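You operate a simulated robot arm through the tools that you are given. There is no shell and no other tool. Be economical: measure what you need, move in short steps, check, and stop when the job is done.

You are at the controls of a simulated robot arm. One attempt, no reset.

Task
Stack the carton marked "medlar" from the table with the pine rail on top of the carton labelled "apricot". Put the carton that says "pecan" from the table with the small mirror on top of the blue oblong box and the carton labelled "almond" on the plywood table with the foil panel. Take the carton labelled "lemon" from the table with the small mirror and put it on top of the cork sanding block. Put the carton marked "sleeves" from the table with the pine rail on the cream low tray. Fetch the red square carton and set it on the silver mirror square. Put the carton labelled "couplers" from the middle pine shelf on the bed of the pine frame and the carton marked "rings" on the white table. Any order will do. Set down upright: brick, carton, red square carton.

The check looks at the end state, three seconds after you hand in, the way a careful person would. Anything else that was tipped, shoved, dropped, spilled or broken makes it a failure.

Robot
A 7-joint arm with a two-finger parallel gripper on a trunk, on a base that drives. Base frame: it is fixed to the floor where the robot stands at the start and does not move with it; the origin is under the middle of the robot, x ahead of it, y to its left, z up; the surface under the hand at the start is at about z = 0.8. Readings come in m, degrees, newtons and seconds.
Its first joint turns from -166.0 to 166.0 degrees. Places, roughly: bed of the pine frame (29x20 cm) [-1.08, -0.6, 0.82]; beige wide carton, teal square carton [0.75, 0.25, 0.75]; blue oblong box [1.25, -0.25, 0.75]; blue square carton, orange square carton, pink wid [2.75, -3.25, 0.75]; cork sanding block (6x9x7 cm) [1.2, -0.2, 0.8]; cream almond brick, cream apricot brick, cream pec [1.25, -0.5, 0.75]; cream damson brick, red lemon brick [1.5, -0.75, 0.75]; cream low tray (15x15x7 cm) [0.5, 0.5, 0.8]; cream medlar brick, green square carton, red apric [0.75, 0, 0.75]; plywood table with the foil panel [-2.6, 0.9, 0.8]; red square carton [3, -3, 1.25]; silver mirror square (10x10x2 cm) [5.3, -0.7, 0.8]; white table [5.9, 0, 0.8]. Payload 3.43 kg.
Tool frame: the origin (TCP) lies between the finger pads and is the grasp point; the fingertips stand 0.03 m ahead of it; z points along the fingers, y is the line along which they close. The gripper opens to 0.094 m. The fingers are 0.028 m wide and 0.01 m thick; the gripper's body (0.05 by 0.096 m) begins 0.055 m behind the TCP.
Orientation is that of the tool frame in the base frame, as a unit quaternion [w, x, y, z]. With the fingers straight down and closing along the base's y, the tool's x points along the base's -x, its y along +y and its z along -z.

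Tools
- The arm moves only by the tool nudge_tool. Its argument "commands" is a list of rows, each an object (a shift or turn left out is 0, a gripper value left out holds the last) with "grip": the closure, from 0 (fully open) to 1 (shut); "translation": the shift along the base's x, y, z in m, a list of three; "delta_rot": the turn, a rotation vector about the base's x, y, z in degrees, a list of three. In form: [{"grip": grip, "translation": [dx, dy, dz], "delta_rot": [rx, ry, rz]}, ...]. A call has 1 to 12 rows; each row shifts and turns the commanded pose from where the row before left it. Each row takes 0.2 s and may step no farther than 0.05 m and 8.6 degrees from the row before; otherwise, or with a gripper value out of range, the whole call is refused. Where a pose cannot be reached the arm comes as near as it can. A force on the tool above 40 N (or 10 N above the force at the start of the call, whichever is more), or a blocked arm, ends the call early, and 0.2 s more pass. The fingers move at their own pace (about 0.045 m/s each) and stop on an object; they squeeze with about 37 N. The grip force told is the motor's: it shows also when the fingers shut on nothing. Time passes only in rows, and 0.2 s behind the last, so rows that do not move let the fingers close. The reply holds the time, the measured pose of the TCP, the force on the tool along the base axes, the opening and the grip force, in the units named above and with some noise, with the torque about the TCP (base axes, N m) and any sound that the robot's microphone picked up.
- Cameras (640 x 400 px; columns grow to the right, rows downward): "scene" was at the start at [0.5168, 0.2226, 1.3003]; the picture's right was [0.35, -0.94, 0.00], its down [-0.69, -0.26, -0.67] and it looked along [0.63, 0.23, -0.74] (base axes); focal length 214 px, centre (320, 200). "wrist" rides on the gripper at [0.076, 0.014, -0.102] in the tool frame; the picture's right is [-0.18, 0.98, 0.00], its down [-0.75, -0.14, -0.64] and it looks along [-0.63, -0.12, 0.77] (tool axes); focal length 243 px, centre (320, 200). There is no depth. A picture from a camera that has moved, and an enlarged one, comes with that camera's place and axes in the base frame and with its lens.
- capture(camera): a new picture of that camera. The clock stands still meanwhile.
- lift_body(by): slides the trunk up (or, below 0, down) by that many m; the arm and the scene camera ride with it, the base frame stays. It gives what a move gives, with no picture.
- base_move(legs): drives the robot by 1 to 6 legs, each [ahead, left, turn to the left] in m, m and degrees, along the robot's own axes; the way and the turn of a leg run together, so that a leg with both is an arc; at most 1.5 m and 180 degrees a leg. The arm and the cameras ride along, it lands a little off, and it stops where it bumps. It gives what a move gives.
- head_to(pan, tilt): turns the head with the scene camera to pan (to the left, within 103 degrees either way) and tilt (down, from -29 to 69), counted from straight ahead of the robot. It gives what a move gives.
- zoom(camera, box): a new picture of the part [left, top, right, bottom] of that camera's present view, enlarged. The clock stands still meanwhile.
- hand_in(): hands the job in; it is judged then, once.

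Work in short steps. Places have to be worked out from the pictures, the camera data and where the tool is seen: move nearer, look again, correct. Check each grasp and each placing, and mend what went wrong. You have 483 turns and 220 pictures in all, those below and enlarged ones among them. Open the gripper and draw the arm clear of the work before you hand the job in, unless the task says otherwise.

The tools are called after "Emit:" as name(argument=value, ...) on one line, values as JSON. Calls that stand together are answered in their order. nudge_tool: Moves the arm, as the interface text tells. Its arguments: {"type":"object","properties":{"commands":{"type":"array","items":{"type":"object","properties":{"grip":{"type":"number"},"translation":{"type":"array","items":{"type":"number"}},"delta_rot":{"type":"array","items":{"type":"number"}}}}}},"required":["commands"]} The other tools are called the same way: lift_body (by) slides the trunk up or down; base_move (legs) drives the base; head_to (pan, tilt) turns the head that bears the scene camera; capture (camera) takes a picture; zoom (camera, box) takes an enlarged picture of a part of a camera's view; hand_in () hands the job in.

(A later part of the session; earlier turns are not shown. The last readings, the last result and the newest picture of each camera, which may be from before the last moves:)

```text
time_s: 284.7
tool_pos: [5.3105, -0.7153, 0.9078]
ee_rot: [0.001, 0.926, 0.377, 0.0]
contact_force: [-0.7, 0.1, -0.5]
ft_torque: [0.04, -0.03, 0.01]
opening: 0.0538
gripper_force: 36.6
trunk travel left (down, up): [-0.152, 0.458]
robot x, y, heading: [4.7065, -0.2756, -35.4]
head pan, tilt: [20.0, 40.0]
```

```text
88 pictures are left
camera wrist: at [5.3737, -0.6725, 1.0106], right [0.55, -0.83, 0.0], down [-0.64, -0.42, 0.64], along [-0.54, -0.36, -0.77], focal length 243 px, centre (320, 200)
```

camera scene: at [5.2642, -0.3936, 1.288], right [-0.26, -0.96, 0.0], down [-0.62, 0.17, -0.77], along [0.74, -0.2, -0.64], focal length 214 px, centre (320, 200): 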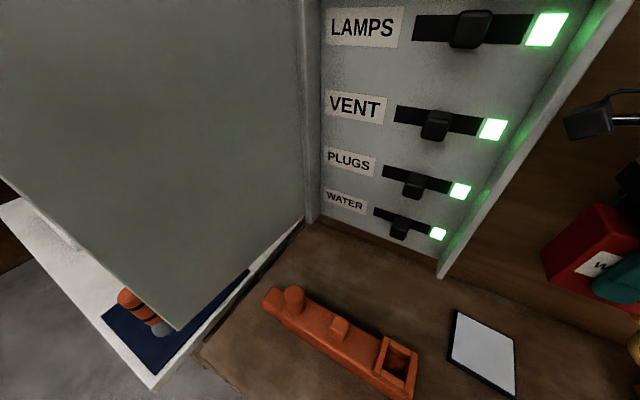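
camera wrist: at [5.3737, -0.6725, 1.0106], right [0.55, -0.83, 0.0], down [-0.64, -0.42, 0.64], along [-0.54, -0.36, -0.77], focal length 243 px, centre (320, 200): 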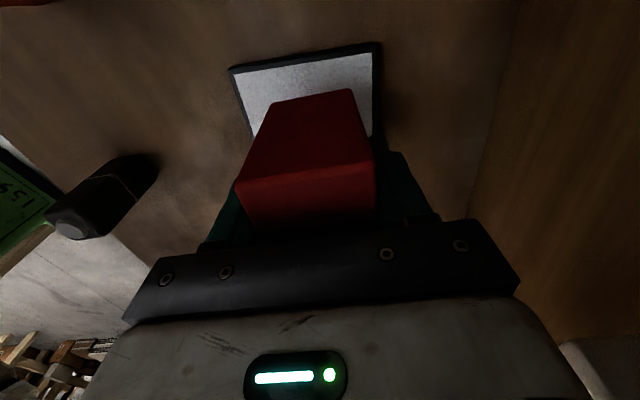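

Emit:
nudge_tool(commands=[{"translation": [-0.005, 0.001, -0.02]}, {"translation": [0, 0, -0.012]}, {"translation": [0, 0, -0.003]}, {"translation": [0, 0, -0.003]}, {"translation": [0, 0, -0.002]}, {}])

```text
time_s: 285.6
tool_pos: [5.3054, -0.7132, 0.8786]
ee_rot: [0.002, 0.927, 0.376, 0.003]
contact_force: [-3.5, 0.2, 21.0]
ft_torque: [0.03, 0.54, 0.01]
opening: 0.0536
gripper_force: 37.4
trunk travel left (down, up): [-0.152, 0.458]
robot x, y, heading: [4.7083, -0.2734, -35.4]
head pan, tilt: [20.0, 40.0]
stopped in row 4: the force on the tool passed its limit at 48 N (the readings are from after the stop); the commanded pose is now the measured one
```

Contact. Release gently and rise a little to inspect.

Emit:
nudge_tool(commands=[{"translation": [0, 0, 0.001]}, {"grip": 0.4}, {"grip": 0.3}, {"grip": 0.2}, {"grip": 0.1}, {"grip": 0.1}, {"translation": [0, 0, 0.04]}, {"translation": [0, 0, 0.05]}, {}])

Emit:
capture(camera="wrist")

```text
time_s: 287.6
tool_pos: [5.3046, -0.7114, 0.9683]
ee_rot: [0.001, 0.926, 0.377, 0.001]
contact_force: [0.2, 0.5, -0.6]
ft_torque: [0.0, -0.01, -0.01]
opening: 0.0844
gripper_force: 0.1
trunk travel left (down, up): [-0.152, 0.458]
robot x, y, heading: [4.7061, -0.2748, -35.5]
head pan, tilt: [20.0, 40.0]
```

```text
87 pictures are left
camera wrist: at [5.3673, -0.6693, 1.0711], right [0.55, -0.83, 0.0], down [-0.64, -0.42, 0.64], along [-0.53, -0.36, -0.77], focal length 243 px, centre (320, 200)
```

wrist: 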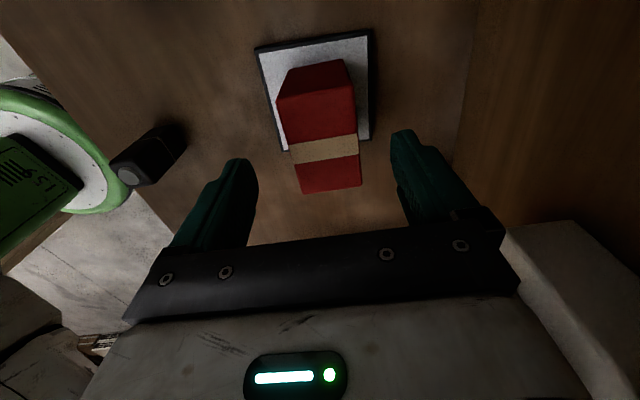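

The red carton stands flat on the mirror. I raise, retract, and go back to the pine shelf for the rings and couplers.

Emit:
nudge_tool(commands=[{"grip": 0, "translation": [0, 0, 0.05]}, {"translation": [0, 0, 0.05]}, {"translation": [-0.03, 0.02, 0.02]}, {"translation": [-0.03, 0.02, 0.02]}, {}])

Emit:
lift_body(by=0.22)

Emit:
base_move(legs=[[-0.25, 0, 0], [0, 0, -100]])

Emit:
head_to(pan=0, tilt=20)

Emit:
capture(camera="scene")

```text
time_s: 288.8
tool_pos: [5.2452, -0.674, 1.1085]
ee_rot: [0.001, 0.926, 0.377, 0.002]
contact_force: [-0.1, -0.1, -0.4]
ft_torque: [0.02, -0.02, 0.02]
opening: 0.094
gripper_force: 0.0
trunk travel left (down, up): [-0.152, 0.458]
robot x, y, heading: [4.7093, -0.2746, -35.2]
head pan, tilt: [20.0, 40.0]
```

```text
time_s: 291.1
tool_pos: [5.2459, -0.6739, 1.3268]
ee_rot: [0.001, 0.926, 0.377, 0.002]
contact_force: [-0.6, 0.0, 0.2]
ft_torque: [-0.01, -0.03, -0.01]
opening: 0.094
gripper_force: 0.0
trunk travel left (down, up): [-0.372, 0.238]
robot x, y, heading: [4.7079, -0.2755, -35.2]
head pan, tilt: [20.0, 40.0]
```

```text
time_s: 297.2
tool_pos: [3.9979, -0.5677, 1.3287]
ee_rot: [0.002, 0.874, -0.486, 0.0]
contact_force: [-0.6, 0.6, -0.4]
ft_torque: [0.02, 0.03, 0.0]
opening: 0.0938
gripper_force: 0.0
trunk travel left (down, up): [-0.372, 0.238]
robot x, y, heading: [4.5029, -0.129, -137.8]
head pan, tilt: [20.0, 40.0]
```

```text
time_s: 298.1
tool_pos: [3.9974, -0.5675, 1.3284]
ee_rot: [0.002, 0.874, -0.486, 0.0]
contact_force: [0.6, 0.1, -0.2]
ft_torque: [0.02, -0.01, 0.01]
opening: 0.0938
gripper_force: 0.1
trunk travel left (down, up): [-0.372, 0.238]
robot x, y, heading: [4.5029, -0.1303, -137.7]
head pan, tilt: [0.0, 20.0]
```

```text
86 pictures are left
camera scene: at [4.2376, -0.6325, 1.3393], right [-0.67, 0.74, 0.0], down [0.25, 0.23, -0.94], along [-0.69, -0.63, -0.34], focal length 214 px, centre (320, 200)
```

scene: 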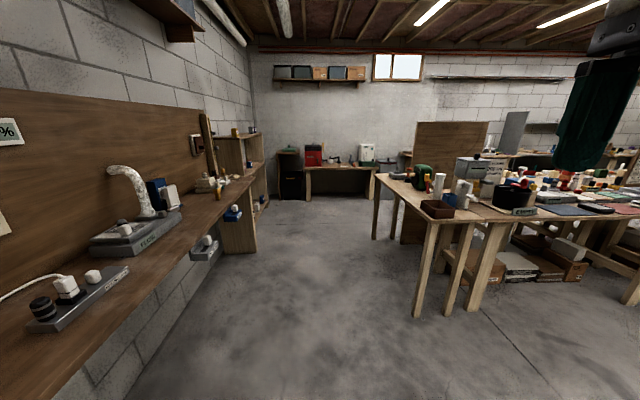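

Emit:
base_move(legs=[[0, 0, 2.7], [1.3, 0, 0], [1.3, 0, 0], [0.5, 0, 0], [0, 0, 90]])

Emit:
head_to(pan=0, tilt=30)

Emit:
capture(camera="scene")

```text
time_s: 317.6
tool_pos: [2.7302, -2.813, 1.328]
ee_rot: [0.001, 0.957, 0.291, 0.002]
contact_force: [-0.1, -0.1, -0.2]
ft_torque: [-0.01, 0.01, 0.0]
opening: 0.0936
gripper_force: 0.0
trunk travel left (down, up): [-0.372, 0.238]
robot x, y, heading: [2.2737, -2.323, -45.5]
head pan, tilt: [0.0, 20.0]
```

```text
time_s: 318.3
tool_pos: [2.7305, -2.813, 1.3275]
ee_rot: [0.001, 0.957, 0.291, 0.001]
contact_force: [0.3, 0.2, -0.7]
ft_torque: [0.02, 0.01, 0.02]
opening: 0.0941
gripper_force: 0.0
trunk travel left (down, up): [-0.372, 0.238]
robot x, y, heading: [2.2712, -2.3225, -45.4]
head pan, tilt: [0.0, 30.0]
```

```text
85 pictures are left
camera scene: at [2.7853, -2.5679, 1.3233], right [-0.72, -0.7, 0.0], down [-0.35, 0.36, -0.87], along [0.6, -0.62, -0.5], focal length 214 px, centre (320, 200)
```

scene: 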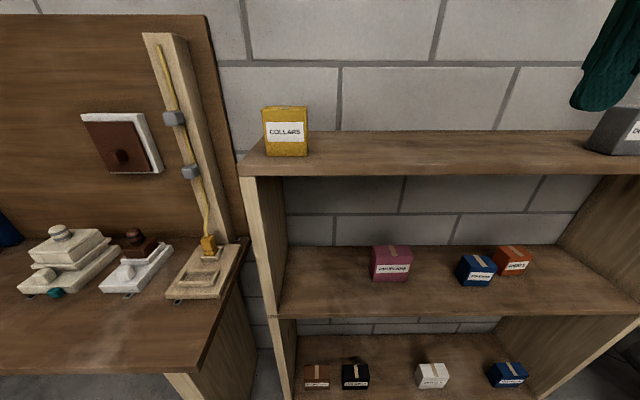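

Emit:
head_to(pan=-60, tilt=5)

Emit:
capture(camera="scene")

```text
time_s: 319.6
tool_pos: [2.7299, -2.8118, 1.3288]
ee_rot: [0.001, 0.957, 0.291, 0.002]
contact_force: [-0.9, 0.2, 1.2]
ft_torque: [-0.01, 0.01, -0.03]
opening: 0.0938
gripper_force: 0.1
trunk travel left (down, up): [-0.372, 0.238]
robot x, y, heading: [2.2732, -2.3242, -45.7]
head pan, tilt: [-60.0, 5.0]
```

```text
84 pictures are left
camera scene: at [2.6974, -2.5916, 1.3637], right [-0.96, 0.27, 0.0], down [0.02, 0.08, -1.0], along [-0.27, -0.96, -0.09], focal length 214 px, centre (320, 200)
```

scene: 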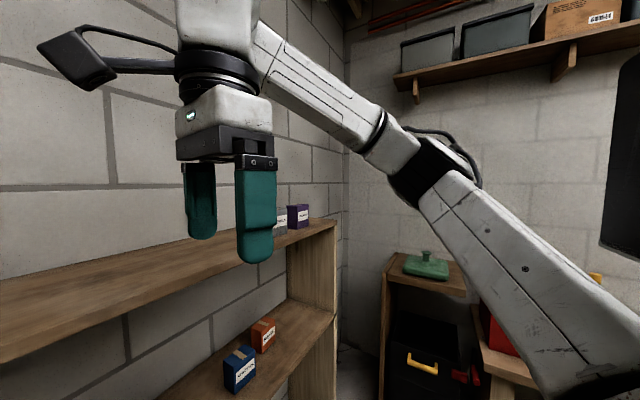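

I need clear data on the middle shelf: zoom on couplers/spacers/rings from here.

Emit:
head_to(pan=-15, tilt=35)

Emit:
zoom(camera="scene", box=[240, 150, 480, 300])

```text
time_s: 320.7
tool_pos: [2.7308, -2.8121, 1.3283]
ee_rot: [0.002, 0.957, 0.291, 0.001]
contact_force: [0.7, 0.4, 0.1]
ft_torque: [-0.02, -0.01, 0.0]
opening: 0.094
gripper_force: 0.1
trunk travel left (down, up): [-0.372, 0.238]
robot x, y, heading: [2.2731, -2.322, -46.0]
head pan, tilt: [-15.0, 35.0]
```

```text
2.67 times, centred on (360, 225) of scene
camera zoom: at [2.7652, -2.58, 1.3155], right [-0.87, -0.49, 0.0], down [-0.28, 0.5, -0.82], along [0.4, -0.71, -0.57], focal length 572 px, centre (213, 133)
```

zoom: 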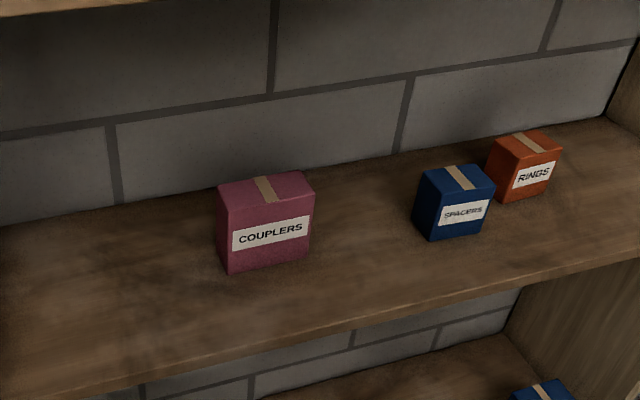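

Carton positions on the middle shelf are now consistent (rings centre ≈(2.693,−3.372), couplers front ≈(2.95,−3.05)); shelf front is ~0.16 m before them, wall 0.08 m behind. I retract, lower the trunk and arm, in front of the shelf.

Emit:
nudge_tool(commands=[{"translation": [-0.035, 0.0355, 0]}, {"translation": [-0.035, 0.0355, 0]}, {}])

Emit:
lift_body(by=-0.36)

Emit:
nudge_tool(commands=[{"translation": [0, 0, -0.05]}, {"translation": [0, 0, -0.05]}, {"translation": [0, 0, -0.04]}, {}])

Emit:
head_to(pan=-50, tilt=25)

Emit:
capture(camera="scene")

```text
time_s: 321.5
tool_pos: [2.6602, -2.7417, 1.3251]
ee_rot: [0.001, 0.956, 0.292, 0.004]
contact_force: [-0.3, 0.3, -0.4]
ft_torque: [0.02, -0.02, 0.0]
opening: 0.0942
gripper_force: 0.1
trunk travel left (down, up): [-0.372, 0.238]
robot x, y, heading: [2.2766, -2.3231, -45.8]
head pan, tilt: [-15.0, 35.0]
```

```text
time_s: 325.0
tool_pos: [2.6615, -2.7416, 0.9649]
ee_rot: [0.001, 0.957, 0.291, 0.002]
contact_force: [0.3, -0.3, 1.3]
ft_torque: [0.01, 0.0, 0.01]
opening: 0.0939
gripper_force: 0.1
trunk travel left (down, up): [-0.012, 0.598]
robot x, y, heading: [2.2724, -2.3227, -45.7]
head pan, tilt: [-15.0, 35.0]
```

```text
time_s: 326.0
tool_pos: [2.66, -2.7422, 0.8262]
ee_rot: [0.001, 0.956, 0.292, 0.001]
contact_force: [0.4, -0.4, 0.2]
ft_torque: [0.0, 0.04, 0.0]
opening: 0.0939
gripper_force: 0.0
trunk travel left (down, up): [-0.012, 0.598]
robot x, y, heading: [2.2718, -2.3261, -45.6]
head pan, tilt: [-15.0, 35.0]
```

```text
time_s: 327.0
tool_pos: [2.6587, -2.7436, 0.8266]
ee_rot: [0.002, 0.957, 0.291, 0.001]
contact_force: [0.0, 0.0, 0.0]
ft_torque: [0.02, 0.01, 0.01]
opening: 0.0937
gripper_force: 0.0
trunk travel left (down, up): [-0.012, 0.598]
robot x, y, heading: [2.273, -2.3231, -45.7]
head pan, tilt: [-50.0, 25.0]
```

```text
82 pictures are left
camera scene: at [2.713, -2.5948, 0.9712], right [-1.0, 0.1, 0.0], down [0.04, 0.42, -0.91], along [-0.09, -0.9, -0.42], focal length 214 px, centre (320, 200)
```

scene: 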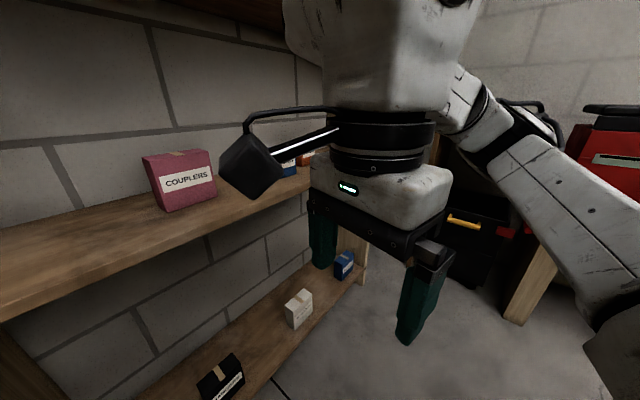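

The configuration looks right. I yaw +10.5° to square up, shift the base right 0.15 and ahead 0.18, then look.

Emit:
nudge_tool(commands=[{"delta_rot": [0, 0, 5.2]}, {"delta_rot": [0, 0, 5.3]}, {}])

Emit:
base_move(legs=[[0.18, -0.15, 0]])

Emit:
head_to(pan=-35, tilt=15)

Emit:
capture(camera="scene")

Emit:
capture(camera="wrist")

```text
time_s: 327.8
tool_pos: [2.6595, -2.7428, 0.8253]
ee_rot: [0.001, 0.926, 0.378, 0.003]
contact_force: [0.7, 0.0, -0.8]
ft_torque: [0.0, 0.0, 0.0]
opening: 0.094
gripper_force: 0.0
trunk travel left (down, up): [-0.012, 0.598]
robot x, y, heading: [2.2722, -2.3246, -45.7]
head pan, tilt: [-50.0, 25.0]
```

```text
time_s: 329.6
tool_pos: [2.6797, -2.9751, 0.8261]
ee_rot: [0.001, 0.926, 0.378, 0.001]
contact_force: [1.1, -0.2, -0.3]
ft_torque: [-0.01, 0.03, -0.02]
opening: 0.0938
gripper_force: 0.1
trunk travel left (down, up): [-0.012, 0.598]
robot x, y, heading: [2.2937, -2.5584, -45.5]
head pan, tilt: [-50.0, 25.0]
```

```text
time_s: 330.4
tool_pos: [2.6803, -2.9762, 0.8255]
ee_rot: [0.001, 0.925, 0.38, 0.002]
contact_force: [-0.5, 0.5, -0.8]
ft_torque: [-0.01, -0.05, 0.01]
opening: 0.0939
gripper_force: 0.2
trunk travel left (down, up): [-0.012, 0.598]
robot x, y, heading: [2.2954, -2.5569, -45.4]
head pan, tilt: [-35.0, 15.0]
```

```text
81 pictures are left
camera scene: at [2.7573, -2.8288, 0.9875], right [-0.99, -0.16, 0.0], down [-0.04, 0.26, -0.97], along [0.16, -0.95, -0.26], focal length 214 px, centre (320, 200)
```

scene: 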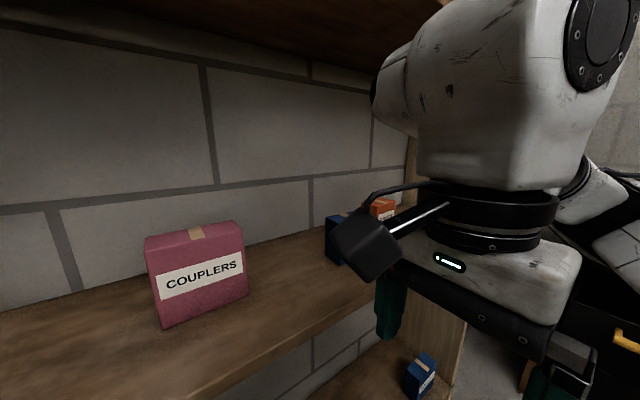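

```text
80 pictures are left
camera wrist: at [2.7432, -2.9337, 0.9286], right [0.56, -0.83, 0.0], down [-0.64, -0.43, 0.64], along [-0.53, -0.36, -0.77], focal length 243 px, centre (320, 200)
```

wrist: 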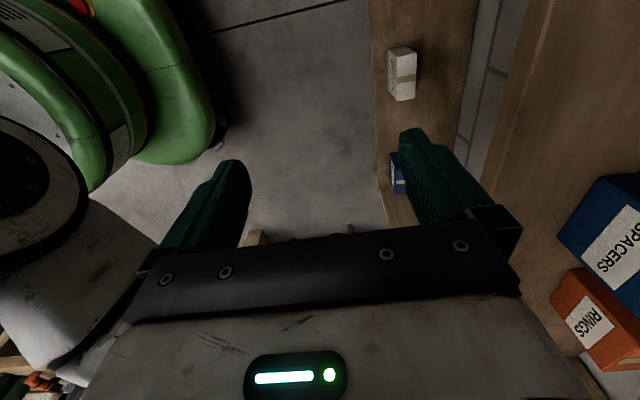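

Emit:
head_to(pan=-35, tilt=-12)

Emit:
capture(camera="scene")

```text
time_s: 331.3
tool_pos: [2.6801, -2.9759, 0.8259]
ee_rot: [0.002, 0.926, 0.378, 0.002]
contact_force: [-0.6, -0.4, 0.1]
ft_torque: [-0.01, 0.02, -0.01]
opening: 0.0938
gripper_force: 0.0
trunk travel left (down, up): [-0.012, 0.598]
robot x, y, heading: [2.2929, -2.56, -45.5]
head pan, tilt: [-35.0, -12.0]
```

```text
79 pictures are left
camera scene: at [2.7557, -2.8184, 1.0297], right [-0.99, -0.16, 0.0], down [0.03, -0.2, -0.98], along [0.16, -0.97, 0.21], focal length 214 px, centre (320, 200)
```

scene: 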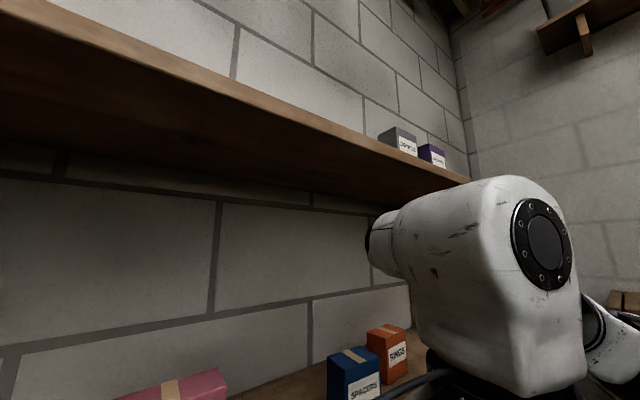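

The wrist clears the top shelf's underside by ~8 cm. I move the tool right in front of the shelf to the free lane beside the rings.

Emit:
nudge_tool(commands=[{"translation": [-0.032, -0.0315, 0]}, {"translation": [-0.032, -0.0315, 0]}, {"translation": [-0.032, -0.0315, 0]}, {"translation": [-0.032, -0.0315, 0]}, {"translation": [-0.032, -0.0315, 0]}, {"translation": [-0.032, -0.0315, 0]}, {"translation": [-0.032, -0.0315, 0]}, {"translation": [-0.032, -0.0315, 0]}, {}])

Emit:
head_to(pan=-30, tilt=15)

Emit:
capture(camera="scene")

Emit:
capture(camera="wrist")

```text
time_s: 333.3
tool_pos: [2.4217, -3.2297, 0.8262]
ee_rot: [0.001, 0.925, 0.379, 0.002]
contact_force: [0.2, 0.2, -0.1]
ft_torque: [0.01, -0.01, 0.0]
opening: 0.0942
gripper_force: 0.1
trunk travel left (down, up): [-0.012, 0.598]
robot x, y, heading: [2.2931, -2.5591, -45.6]
head pan, tilt: [-35.0, -12.0]
```

```text
time_s: 334.2
tool_pos: [2.4226, -3.2277, 0.826]
ee_rot: [0.001, 0.926, 0.378, 0.001]
contact_force: [0.0, 0.4, -0.3]
ft_torque: [0.0, 0.0, 0.02]
opening: 0.094
gripper_force: 0.1
trunk travel left (down, up): [-0.012, 0.598]
robot x, y, heading: [2.2924, -2.5576, -45.5]
head pan, tilt: [-30.0, 15.0]
```

```text
78 pictures are left
camera scene: at [2.7653, -2.8271, 0.9876], right [-0.97, -0.25, 0.0], down [-0.06, 0.25, -0.97], along [0.24, -0.94, -0.26], focal length 214 px, centre (320, 200)
```

scene: 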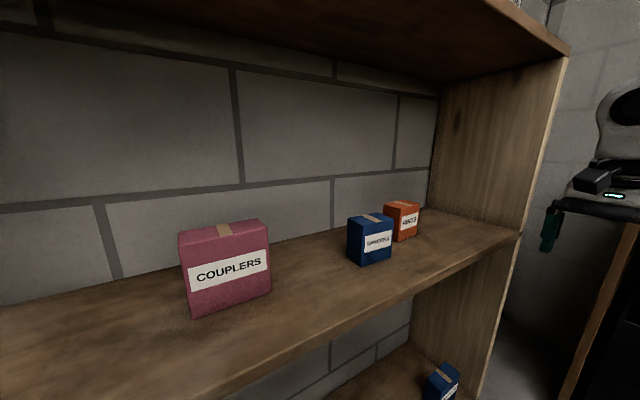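

```text
77 pictures are left
camera wrist: at [2.4849, -3.1861, 0.9289], right [0.56, -0.83, 0.0], down [-0.64, -0.43, 0.64], along [-0.53, -0.36, -0.77], focal length 243 px, centre (320, 200)
```

wrist: 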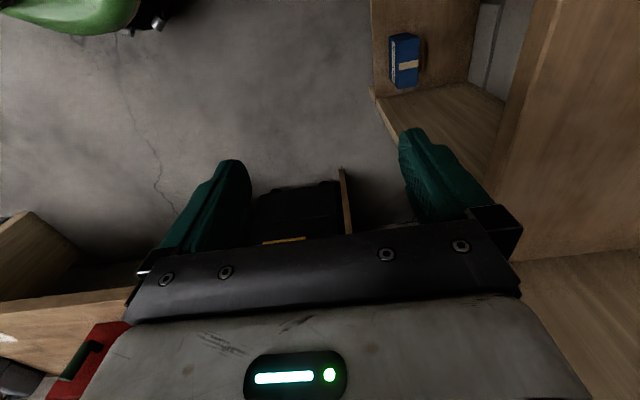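

Emit:
zoom(camera="scene", box=[320, 180, 448, 260])

```text
5.00 times, centred on (384, 220) of scene
camera zoom: at [2.7653, -2.8271, 0.9876], right [-0.97, -0.25, 0.0], down [-0.06, 0.25, -0.97], along [0.24, -0.94, -0.26], focal length 1072 px, centre (0, 100)
```

zoom: 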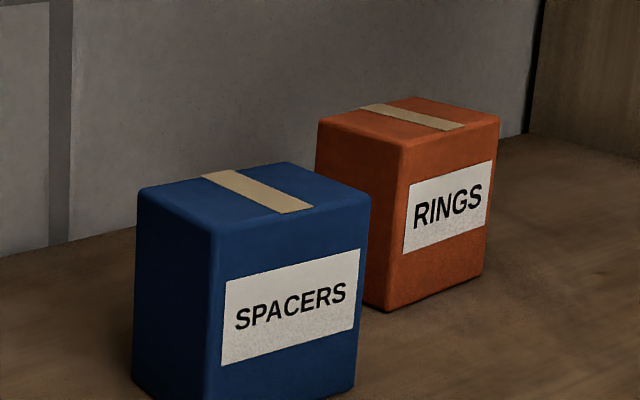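

Rings: centre ≈(2.697,−3.371), yawed ≈5°. I rotate +5° and advance into the lane on its right side.

Emit:
nudge_tool(commands=[{"translation": [0.0305, -0.0308, -0.004], "delta_rot": [0, 0, 5]}, {"translation": [0.0305, -0.0308, 0]}, {"translation": [0.0305, -0.0308, 0]}, {"translation": [0.0305, -0.0308, 0]}, {"translation": [0.0305, -0.0308, 0]}, {}])

Emit:
capture(camera="scene")

Emit:
capture(camera="wrist")

```text
time_s: 335.6
tool_pos: [2.5764, -3.3821, 0.8219]
ee_rot: [0.001, 0.908, 0.419, 0.001]
contact_force: [-0.6, 1.0, -0.6]
ft_torque: [0.0, 0.03, -0.02]
opening: 0.0941
gripper_force: 0.0
trunk travel left (down, up): [-0.012, 0.598]
robot x, y, heading: [2.2923, -2.5569, -45.8]
head pan, tilt: [-30.0, 15.0]
```

```text
75 pictures are left
camera scene: at [2.7654, -2.8271, 0.9875], right [-0.97, -0.25, 0.0], down [-0.06, 0.25, -0.97], along [0.24, -0.94, -0.26], focal length 214 px, centre (320, 200)
```

scene: 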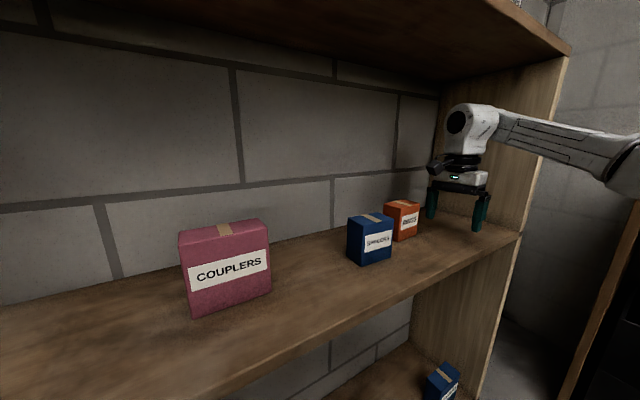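

```text
74 pictures are left
camera wrist: at [2.6356, -3.3353, 0.9252], right [0.63, -0.78, 0.0], down [-0.6, -0.48, 0.64], along [-0.5, -0.4, -0.77], focal length 243 px, centre (320, 200)
```

wrist: 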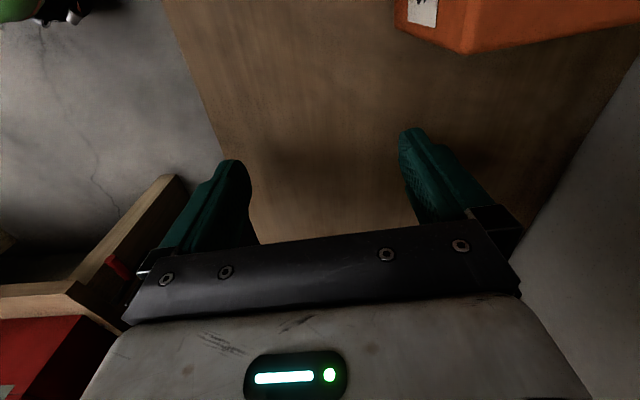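

The forearm runs straight back out of the shelf, no conflict. Two more steps forward in the lane, then check before sliding sideways.

Emit:
nudge_tool(commands=[{"translation": [0.03, -0.031, 0]}, {"translation": [0.0296, -0.0309, 0]}, {}])

Emit:
capture(camera="wrist")

Emit:
zoom(camera="scene", box=[320, 80, 560, 260])

```text
time_s: 336.4
tool_pos: [2.6361, -3.4451, 0.8244]
ee_rot: [0.002, 0.908, 0.418, 0.001]
contact_force: [-0.2, 0.7, 0.3]
ft_torque: [0.04, -0.01, 0.03]
opening: 0.0944
gripper_force: 0.0
trunk travel left (down, up): [-0.012, 0.598]
robot x, y, heading: [2.2945, -2.5575, -45.5]
head pan, tilt: [-30.0, 15.0]
```

```text
73 pictures are left
camera wrist: at [2.6952, -3.3972, 0.927], right [0.63, -0.78, 0.0], down [-0.6, -0.48, 0.64], along [-0.5, -0.4, -0.77], focal length 243 px, centre (320, 200)
```

wrist: 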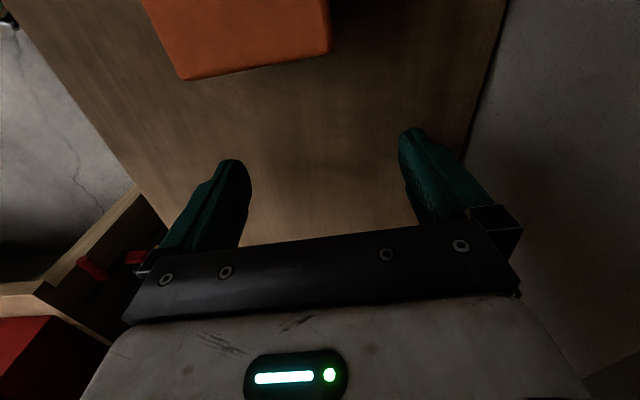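

```text
2.22 times, centred on (440, 170) of scene
camera zoom: at [2.7654, -2.8271, 0.9875], right [-0.97, -0.25, 0.0], down [-0.06, 0.25, -0.97], along [0.24, -0.94, -0.26], focal length 477 px, centre (53, 267)
```

zoom: 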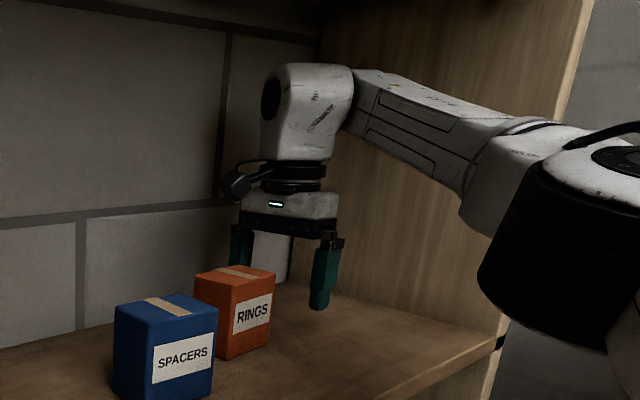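

In the tool frame the rings sit between the fingers' lines; I slide 10.4 cm left over it and close.

Emit:
nudge_tool(commands=[{"translation": [-0.0061, 0.0052, -0.004]}, {"translation": [0.017, 0.0198, 0]}, {"translation": [0.017, 0.0198, 0]}, {"translation": [0.017, 0.0198, 0]}, {"translation": [0.017, 0.0199, 0]}, {}])

Emit:
zoom(camera="scene", box=[320, 80, 560, 260])

Emit:
capture(camera="wrist")

```text
time_s: 337.8
tool_pos: [2.6978, -3.3588, 0.8183]
ee_rot: [0.001, 0.909, 0.417, 0.002]
contact_force: [0.6, -0.1, -0.7]
ft_torque: [0.04, 0.01, -0.01]
opening: 0.0939
gripper_force: 0.0
trunk travel left (down, up): [-0.012, 0.598]
robot x, y, heading: [2.2938, -2.5538, -45.8]
head pan, tilt: [-30.0, 15.0]
```

```text
2.22 times, centred on (440, 170) of scene
camera zoom: at [2.7654, -2.8272, 0.9875], right [-0.97, -0.25, 0.0], down [-0.06, 0.25, -0.97], along [0.24, -0.94, -0.26], focal length 477 px, centre (53, 267)
```

zoom: 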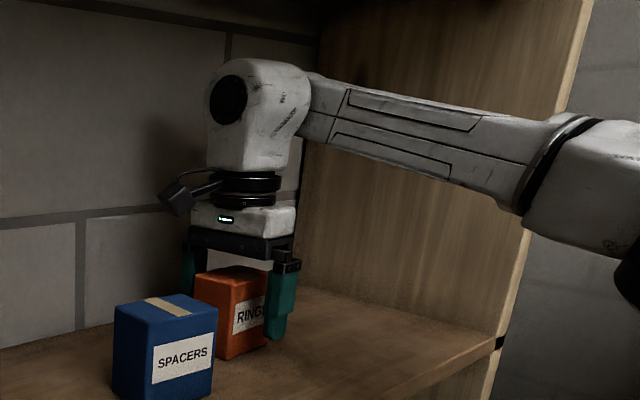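

```text
70 pictures are left
camera wrist: at [2.757, -3.3112, 0.9203], right [0.63, -0.78, 0.0], down [-0.6, -0.48, 0.64], along [-0.5, -0.4, -0.77], focal length 243 px, centre (320, 200)
```

wrist: 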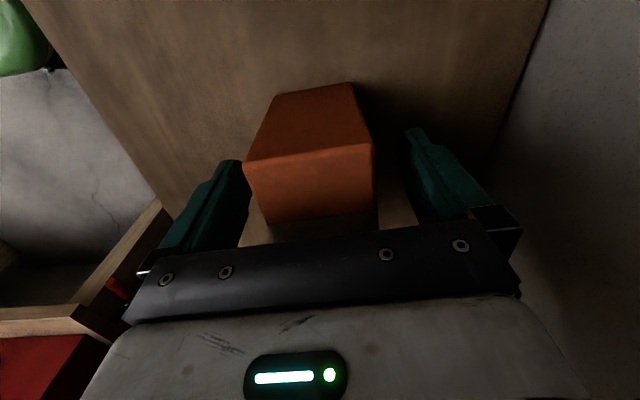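

Centred between the fingers. Close.

Emit:
nudge_tool(commands=[{"grip": 1}, {"grip": 1}, {"grip": 1}, {"grip": 1}, {"grip": 1}, {"grip": 1}, {"translation": [0, 0, 0.012]}, {}])

Emit:
capture(camera="wrist")

```text
time_s: 339.6
tool_pos: [2.6977, -3.359, 0.8292]
ee_rot: [0.0, 0.908, 0.419, 0.003]
contact_force: [0.2, 0.5, -1.0]
ft_torque: [0.03, 0.0, 0.01]
opening: 0.0538
gripper_force: 36.9
trunk travel left (down, up): [-0.012, 0.598]
robot x, y, heading: [2.2902, -2.5568, -45.6]
head pan, tilt: [-30.0, 15.0]
```

```text
69 pictures are left
camera wrist: at [2.7568, -3.3113, 0.9327], right [0.63, -0.78, 0.0], down [-0.6, -0.48, 0.64], along [-0.5, -0.4, -0.77], focal length 243 px, centre (320, 200)
```

wrist: 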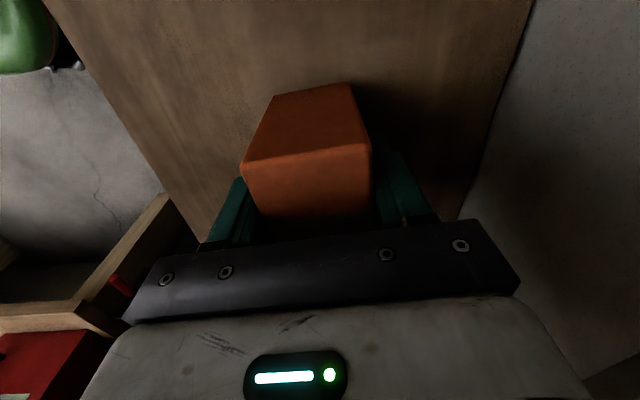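

Held. Lift slightly more and pull straight back out of the shelf.

Emit:
nudge_tool(commands=[{"translation": [0, 0, 0.012]}, {"translation": [-0.0315, 0.0321, 0]}, {"translation": [-0.0315, 0.0321, 0]}, {"translation": [-0.0315, 0.0321, 0]}, {"translation": [-0.0315, 0.0321, 0]}, {"translation": [-0.0315, 0.0321, 0]}, {"translation": [-0.0315, 0.0321, 0]}, {}])

Emit:
capture(camera="scene")

```text
time_s: 341.4
tool_pos: [2.5101, -3.1661, 0.8415]
ee_rot: [0.002, 0.908, 0.419, 0.001]
contact_force: [0.3, -0.1, -0.5]
ft_torque: [0.02, 0.01, 0.0]
opening: 0.0536
gripper_force: 37.3
trunk travel left (down, up): [-0.012, 0.598]
robot x, y, heading: [2.2931, -2.556, -45.6]
head pan, tilt: [-30.0, 15.0]
```

```text
68 pictures are left
camera scene: at [2.7653, -2.8271, 0.9875], right [-0.97, -0.25, 0.0], down [-0.06, 0.25, -0.97], along [0.24, -0.94, -0.26], focal length 214 px, centre (320, 200)
```

scene: 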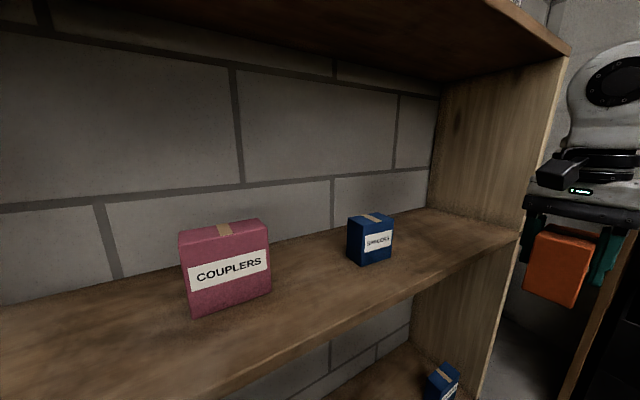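

Rings are out. I back off, raise the trunk, and drive to the white table.

Emit:
base_move(legs=[[-0.35, 0, 0]])

Emit:
lift_body(by=0.36)

Emit:
head_to(pan=0, tilt=20)

Emit:
base_move(legs=[[0, 0, 45], [0.2, -0.1, 0], [0, 0, 45.6], [1.3, 0, 0], [1.3, 0, 0]])

Emit:
capture(camera="scene")

```text
time_s: 343.7
tool_pos: [2.2635, -2.9114, 0.8402]
ee_rot: [0.001, 0.907, 0.42, 0.002]
contact_force: [-0.3, -1.0, -1.7]
ft_torque: [-0.01, 0.05, 0.0]
opening: 0.0537
gripper_force: 37.2
trunk travel left (down, up): [-0.012, 0.598]
robot x, y, heading: [2.0448, -2.3001, -45.7]
head pan, tilt: [-30.0, 15.0]
```

```text
time_s: 347.2
tool_pos: [2.2644, -2.9117, 1.2012]
ee_rot: [0.001, 0.908, 0.419, 0.002]
contact_force: [0.8, -0.1, -1.2]
ft_torque: [-0.03, 0.0, 0.0]
opening: 0.054
gripper_force: 36.6
trunk travel left (down, up): [-0.372, 0.238]
robot x, y, heading: [2.0453, -2.3037, -45.3]
head pan, tilt: [-30.0, 15.0]
```

```text
time_s: 348.1
tool_pos: [2.2629, -2.9128, 1.2013]
ee_rot: [0.001, 0.907, 0.42, 0.001]
contact_force: [-0.3, 0.1, -1.8]
ft_torque: [-0.02, 0.0, -0.01]
opening: 0.0539
gripper_force: 37.1
trunk travel left (down, up): [-0.372, 0.238]
robot x, y, heading: [2.0471, -2.3087, -45.3]
head pan, tilt: [0.0, 20.0]
```

```text
time_s: 366.2
tool_pos: [4.7214, -0.3812, 1.2012]
ee_rot: [-0.001, 0.348, 0.938, 0.002]
contact_force: [-0.1, 0.5, -1.2]
ft_torque: [-0.04, 0.03, 0.0]
opening: 0.0539
gripper_force: 36.5
trunk travel left (down, up): [-0.372, 0.238]
robot x, y, heading: [4.1134, -0.5981, 44.2]
head pan, tilt: [0.0, 20.0]
```

```text
67 pictures are left
camera scene: at [4.3602, -0.0838, 1.3394], right [0.7, -0.72, 0.0], down [-0.25, -0.24, -0.94], along [0.67, 0.66, -0.34], focal length 214 px, centre (320, 200)
```

scene: 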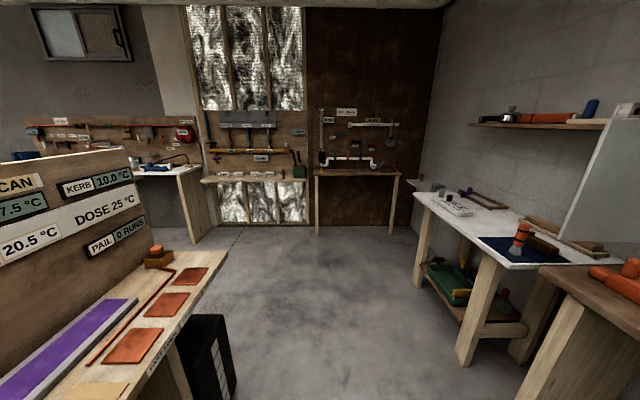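

Emit:
zoom(camera="scene", box=[400, 170, 640, 290])

```text
2.67 times, centred on (520, 230) of scene
camera zoom: at [4.3602, -0.0838, 1.3394], right [0.7, -0.72, 0.0], down [-0.25, -0.24, -0.94], along [0.67, 0.66, -0.34], focal length 572 px, centre (-213, 120)
```

zoom: 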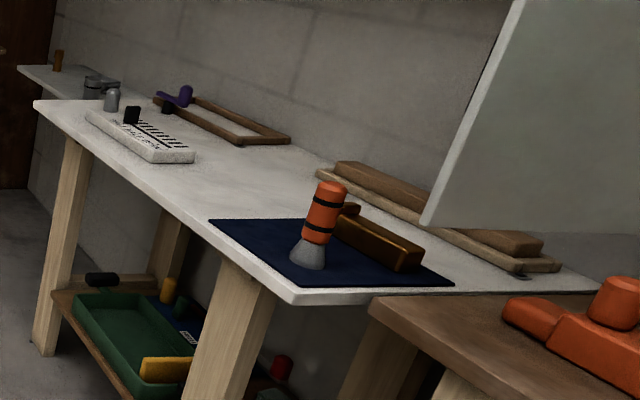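

A clear spot on the white table is at ≈(5.86,−0.01). I centre the arm in front of me first, then drive 1.6 m on and turn right to face the table.

Emit:
nudge_tool(commands=[{"translation": [-0.0314, 0.0323, 0]}, {"translation": [-0.0314, 0.0323, 0]}, {"translation": [-0.0314, 0.0323, 0]}, {"translation": [-0.0314, 0.0323, 0]}, {"translation": [-0.0314, 0.0323, 0]}, {"translation": [-0.0314, 0.0323, 0]}, {}])

Emit:
base_move(legs=[[1.3, 0, 0.8], [0.35, 0, 0], [0, 0, -90]])

Emit:
head_to(pan=0, tilt=40)

Emit:
capture(camera="scene")

```text
time_s: 367.8
tool_pos: [4.5335, -0.1878, 1.1982]
ee_rot: [0.0, 0.347, 0.938, 0.002]
contact_force: [0.4, 1.0, -0.3]
ft_torque: [0.04, 0.02, 0.0]
opening: 0.054
gripper_force: 37.2
trunk travel left (down, up): [-0.372, 0.238]
robot x, y, heading: [4.1117, -0.5977, 44.5]
head pan, tilt: [0.0, 20.0]
```

```text
time_s: 379.9
tool_pos: [5.6658, 0.1448, 1.1988]
ee_rot: [0.001, 0.905, 0.426, 0.002]
contact_force: [0.1, 0.1, -1.3]
ft_torque: [-0.01, -0.04, 0.01]
opening: 0.054
gripper_force: 36.8
trunk travel left (down, up): [-0.372, 0.238]
robot x, y, heading: [5.2475, 0.5563, -44.8]
head pan, tilt: [0.0, 20.0]
```

```text
time_s: 380.8
tool_pos: [5.665, 0.1449, 1.1975]
ee_rot: [0.003, 0.904, 0.427, 0.001]
contact_force: [0.1, -0.8, -1.4]
ft_torque: [0.02, 0.04, -0.02]
opening: 0.0536
gripper_force: 36.7
trunk travel left (down, up): [-0.372, 0.238]
robot x, y, heading: [5.2481, 0.5563, -44.5]
head pan, tilt: [0.0, 40.0]
```

```text
65 pictures are left
camera scene: at [5.7615, 0.327, 1.308], right [-0.7, -0.71, 0.0], down [-0.46, 0.45, -0.77], along [0.55, -0.54, -0.64], focal length 214 px, centre (320, 200)
```

scene: 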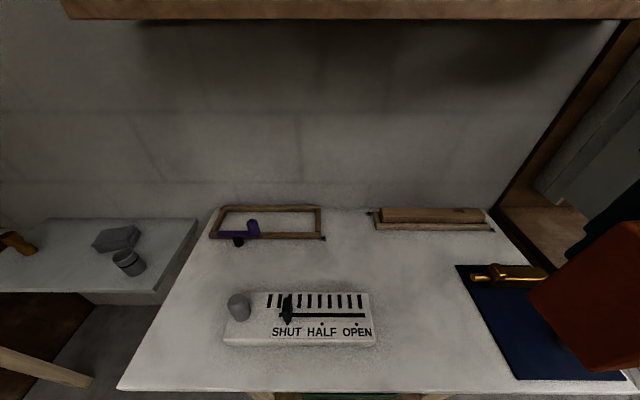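

Target spot (5.83,−0.035). I lower the trunk 0.24 m (bottom at ~0.90) and move over it.

Emit:
lift_body(by=-0.24)

Emit:
nudge_tool(commands=[{"translation": [0.0275, -0.03, 0]}, {"translation": [0.0275, -0.03, 0]}, {"translation": [0.0275, -0.03, 0]}, {"translation": [0.0275, -0.03, 0]}, {"translation": [0.0275, -0.03, 0]}, {"translation": [0.0275, -0.03, 0]}, {}])

Emit:
capture(camera="scene")

Emit:
capture(camera="wrist")

```text
time_s: 383.2
tool_pos: [5.665, 0.1442, 0.9581]
ee_rot: [0.001, 0.904, 0.427, 0.001]
contact_force: [-0.8, 0.1, -1.5]
ft_torque: [0.0, 0.0, 0.02]
opening: 0.0538
gripper_force: 36.9
trunk travel left (down, up): [-0.132, 0.478]
robot x, y, heading: [5.2482, 0.5525, -44.7]
head pan, tilt: [0.0, 40.0]
```

```text
time_s: 384.9
tool_pos: [5.8305, -0.0352, 0.9615]
ee_rot: [0.001, 0.904, 0.427, 0.002]
contact_force: [0.7, -0.5, -1.1]
ft_torque: [-0.02, 0.0, 0.01]
opening: 0.0541
gripper_force: 36.7
trunk travel left (down, up): [-0.132, 0.478]
robot x, y, heading: [5.2472, 0.5582, -44.7]
head pan, tilt: [0.0, 40.0]
```

```text
64 pictures are left
camera scene: at [5.7615, 0.3271, 1.0679], right [-0.7, -0.71, 0.0], down [-0.46, 0.45, -0.77], along [0.54, -0.54, -0.64], focal length 214 px, centre (320, 200)
```

scene: 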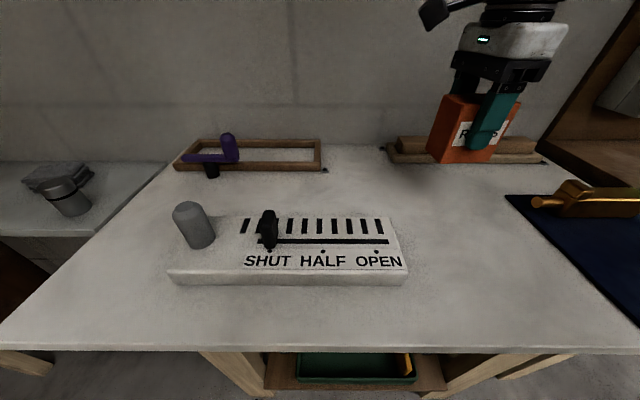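

```text
63 pictures are left
camera wrist: at [5.8888, 0.0127, 1.0633], right [0.64, -0.77, 0.0], down [-0.59, -0.49, 0.64], along [-0.49, -0.41, -0.77], focal length 243 px, centre (320, 200)
```

wrist: 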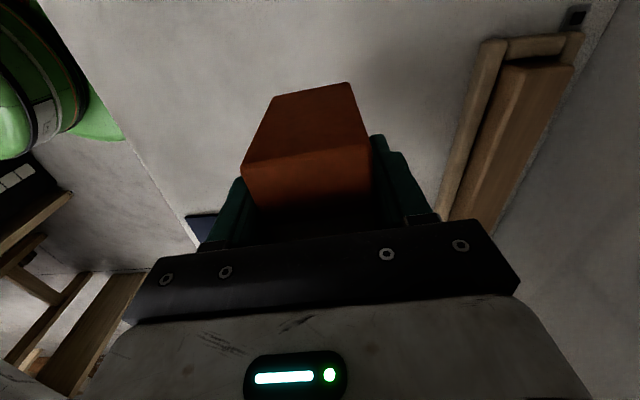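

Clear around. Lower onto the white table.

Emit:
nudge_tool(commands=[{"translation": [0, 0, -0.05]}, {"translation": [0, 0, -0.04]}, {"translation": [0, 0, -0.005]}, {"translation": [0, 0, -0.003]}, {"translation": [0, 0, -0.003]}, {}])

```text
time_s: 386.2
tool_pos: [5.8308, -0.0353, 0.8594]
ee_rot: [0.0, 0.905, 0.426, 0.002]
contact_force: [-0.3, 0.3, -1.2]
ft_torque: [0.0, 0.01, 0.0]
opening: 0.0539
gripper_force: 36.9
trunk travel left (down, up): [-0.132, 0.478]
robot x, y, heading: [5.2472, 0.5568, -44.8]
head pan, tilt: [0.0, 40.0]
```

Emit:
nudge_tool(commands=[{"translation": [0, 0, -0.002]}, {"translation": [0, 0, -0.002]}, {"translation": [0, 0, -0.002]}, {}])

```text
time_s: 387.1
tool_pos: [5.8293, -0.0347, 0.8567]
ee_rot: [0.004, 0.905, 0.426, 0.005]
contact_force: [-3.1, 0.8, 15.9]
ft_torque: [0.28, 0.57, 0.04]
opening: 0.0537
gripper_force: 36.9
trunk travel left (down, up): [-0.132, 0.478]
robot x, y, heading: [5.2516, 0.5568, -44.8]
head pan, tilt: [0.0, 40.0]
stopped in row 4: the force on the tool passed its limit at 41 N (the readings are from after the stop); the commanded pose is now the measured one
```

Contact. Release gently and rise.

Emit:
nudge_tool(commands=[{"translation": [0, 0, 0.001]}, {"grip": 0.4}, {"grip": 0.3}, {"grip": 0.2}, {"grip": 0.1}, {"grip": 0.1}, {"translation": [0, 0, 0.04]}, {"translation": [0, 0, 0.05]}, {"translation": [0, 0, 0.02]}, {}])

Emit:
zoom(camera="scene", box=[360, 50, 600, 250])

```text
time_s: 389.3
tool_pos: [5.8301, -0.0358, 0.9676]
ee_rot: [0.004, 0.905, 0.425, 0.005]
contact_force: [0.4, -0.1, 1.2]
ft_torque: [0.02, -0.01, 0.02]
opening: 0.0846
gripper_force: 0.0
trunk travel left (down, up): [-0.132, 0.478]
robot x, y, heading: [5.2496, 0.5571, -44.5]
head pan, tilt: [0.0, 40.0]
```

```text
2.00 times, centred on (480, 150) of scene
camera zoom: at [5.7615, 0.3269, 1.0679], right [-0.7, -0.71, 0.0], down [-0.46, 0.45, -0.77], along [0.54, -0.54, -0.64], focal length 429 px, centre (0, 300)
```

zoom: 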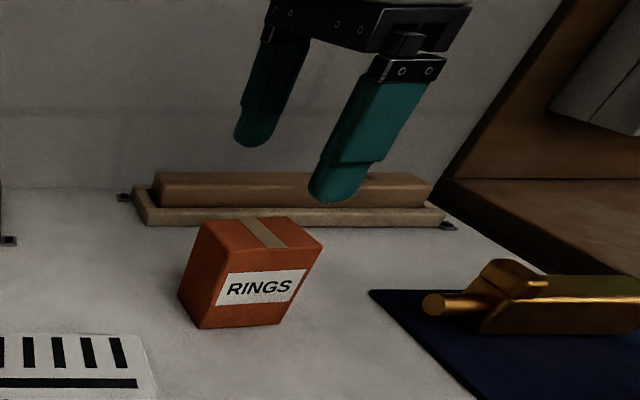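

Rings stand on the white table. I retract, raise, and drive back to the pine shelf for the couplers.

Emit:
nudge_tool(commands=[{"grip": 0, "translation": [-0.03, 0.03, 0.02], "delta_rot": [0.2, 0.7, 0]}, {"translation": [-0.03, 0.03, 0.02]}, {"translation": [-0.03, 0.03, 0.02]}, {"translation": [-0.03, 0.03, 0.02]}, {"translation": [-0.03, 0.03, 0]}, {}])

Emit:
lift_body(by=0.2)

Emit:
base_move(legs=[[-0.05, 0, 0], [0, 0, -90], [1.3, 0, 0], [1.3, 0, 0], [1.25, 0, 0]])

Emit:
head_to(pan=0, tilt=20)

Emit:
capture(camera="scene")

```text
time_s: 390.7
tool_pos: [5.679, 0.1141, 1.0462]
ee_rot: [0.001, 0.905, 0.425, 0.0]
contact_force: [-0.6, 0.7, -0.2]
ft_torque: [0.03, 0.0, -0.01]
opening: 0.094
gripper_force: 0.0
trunk travel left (down, up): [-0.132, 0.478]
robot x, y, heading: [5.2454, 0.5606, -44.7]
head pan, tilt: [0.0, 40.0]
```

```text
time_s: 392.9
tool_pos: [5.681, 0.1135, 1.2458]
ee_rot: [0.001, 0.904, 0.427, 0.0]
contact_force: [-0.2, -0.6, -0.4]
ft_torque: [0.02, 0.0, -0.01]
opening: 0.0941
gripper_force: 0.0
trunk travel left (down, up): [-0.332, 0.278]
robot x, y, heading: [5.2464, 0.5587, -44.7]
head pan, tilt: [0.0, 40.0]
```

```text
time_s: 415.8
tool_pos: [2.175, -2.7135, 1.2459]
ee_rot: [0.0, 0.948, -0.318, 0.0]
contact_force: [-0.8, 0.0, 0.6]
ft_torque: [-0.02, -0.01, 0.01]
opening: 0.094
gripper_force: 0.1
trunk travel left (down, up): [-0.332, 0.278]
robot x, y, heading: [2.6028, -2.2584, -131.9]
head pan, tilt: [0.0, 40.0]
```

```text
time_s: 416.6
tool_pos: [2.1748, -2.7124, 1.2448]
ee_rot: [0.0, 0.948, -0.317, 0.0]
contact_force: [0.0, 0.6, -0.4]
ft_torque: [0.04, 0.0, -0.01]
opening: 0.0939
gripper_force: 0.2
trunk travel left (down, up): [-0.332, 0.278]
robot x, y, heading: [2.6034, -2.2612, -132.1]
head pan, tilt: [0.0, 20.0]
```

```text
61 pictures are left
camera scene: at [2.3873, -2.7909, 1.2993], right [-0.74, 0.67, 0.0], down [0.23, 0.25, -0.94], along [-0.63, -0.7, -0.34], focal length 214 px, centre (320, 200)
```

scene: 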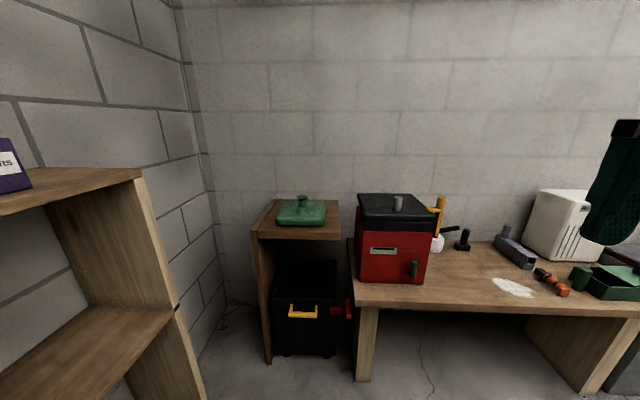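

Emit:
base_move(legs=[[0, -0.2, 0], [0, 0, 87]])

Emit:
lift_body(by=-0.32)

Emit:
head_to(pan=-15, tilt=15)

Emit:
capture(camera="scene")

```text
time_s: 421.9
tool_pos: [2.8754, -2.5822, 1.2456]
ee_rot: [0.0, 0.909, 0.418, 0.001]
contact_force: [1.1, -0.2, 0.4]
ft_torque: [0.02, 0.03, 0.0]
opening: 0.0939
gripper_force: 0.1
trunk travel left (down, up): [-0.332, 0.278]
robot x, y, heading: [2.4516, -2.1308, -45.5]
head pan, tilt: [0.0, 20.0]
```

```text
time_s: 425.1
tool_pos: [2.8769, -2.5824, 0.9257]
ee_rot: [0.0, 0.908, 0.419, 0.0]
contact_force: [-0.1, 0.8, 1.6]
ft_torque: [-0.02, -0.04, 0.01]
opening: 0.0941
gripper_force: 0.1
trunk travel left (down, up): [-0.012, 0.598]
robot x, y, heading: [2.4544, -2.1276, -45.8]
head pan, tilt: [0.0, 20.0]
```

```text
time_s: 425.9
tool_pos: [2.8756, -2.5815, 0.9251]
ee_rot: [0.0, 0.908, 0.419, 0.0]
contact_force: [0.0, 0.3, 0.6]
ft_torque: [0.02, -0.02, -0.01]
opening: 0.0942
gripper_force: 0.1
trunk travel left (down, up): [-0.012, 0.598]
robot x, y, heading: [2.4515, -2.1288, -45.8]
head pan, tilt: [-15.0, 15.0]
```

```text
60 pictures are left
camera scene: at [2.948, -2.39, 0.9875], right [-0.87, -0.49, 0.0], down [-0.13, 0.23, -0.97], along [0.47, -0.84, -0.26], focal length 214 px, centre (320, 200)
```

scene: 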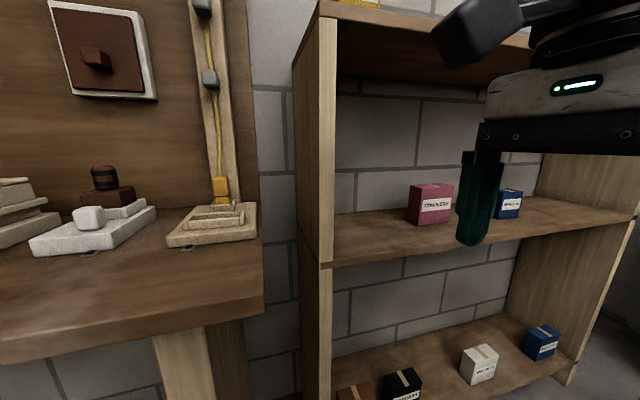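

Emit:
zoom(camera="scene", box=[330, 160, 490, 260])

```text
4.00 times, centred on (410, 210) of scene
camera zoom: at [2.948, -2.39, 0.9875], right [-0.87, -0.49, 0.0], down [-0.13, 0.23, -0.97], along [0.47, -0.84, -0.26], focal length 858 px, centre (-40, 160)
```

zoom: 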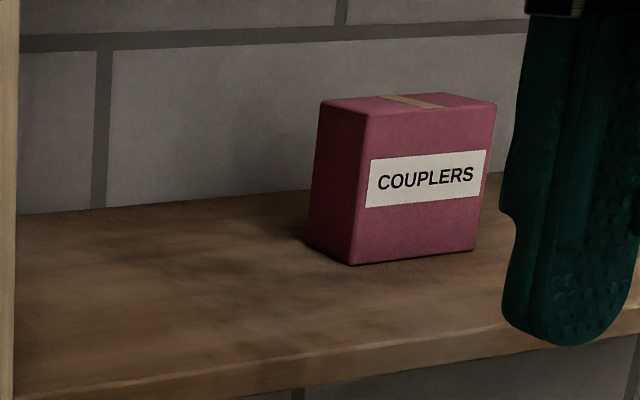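

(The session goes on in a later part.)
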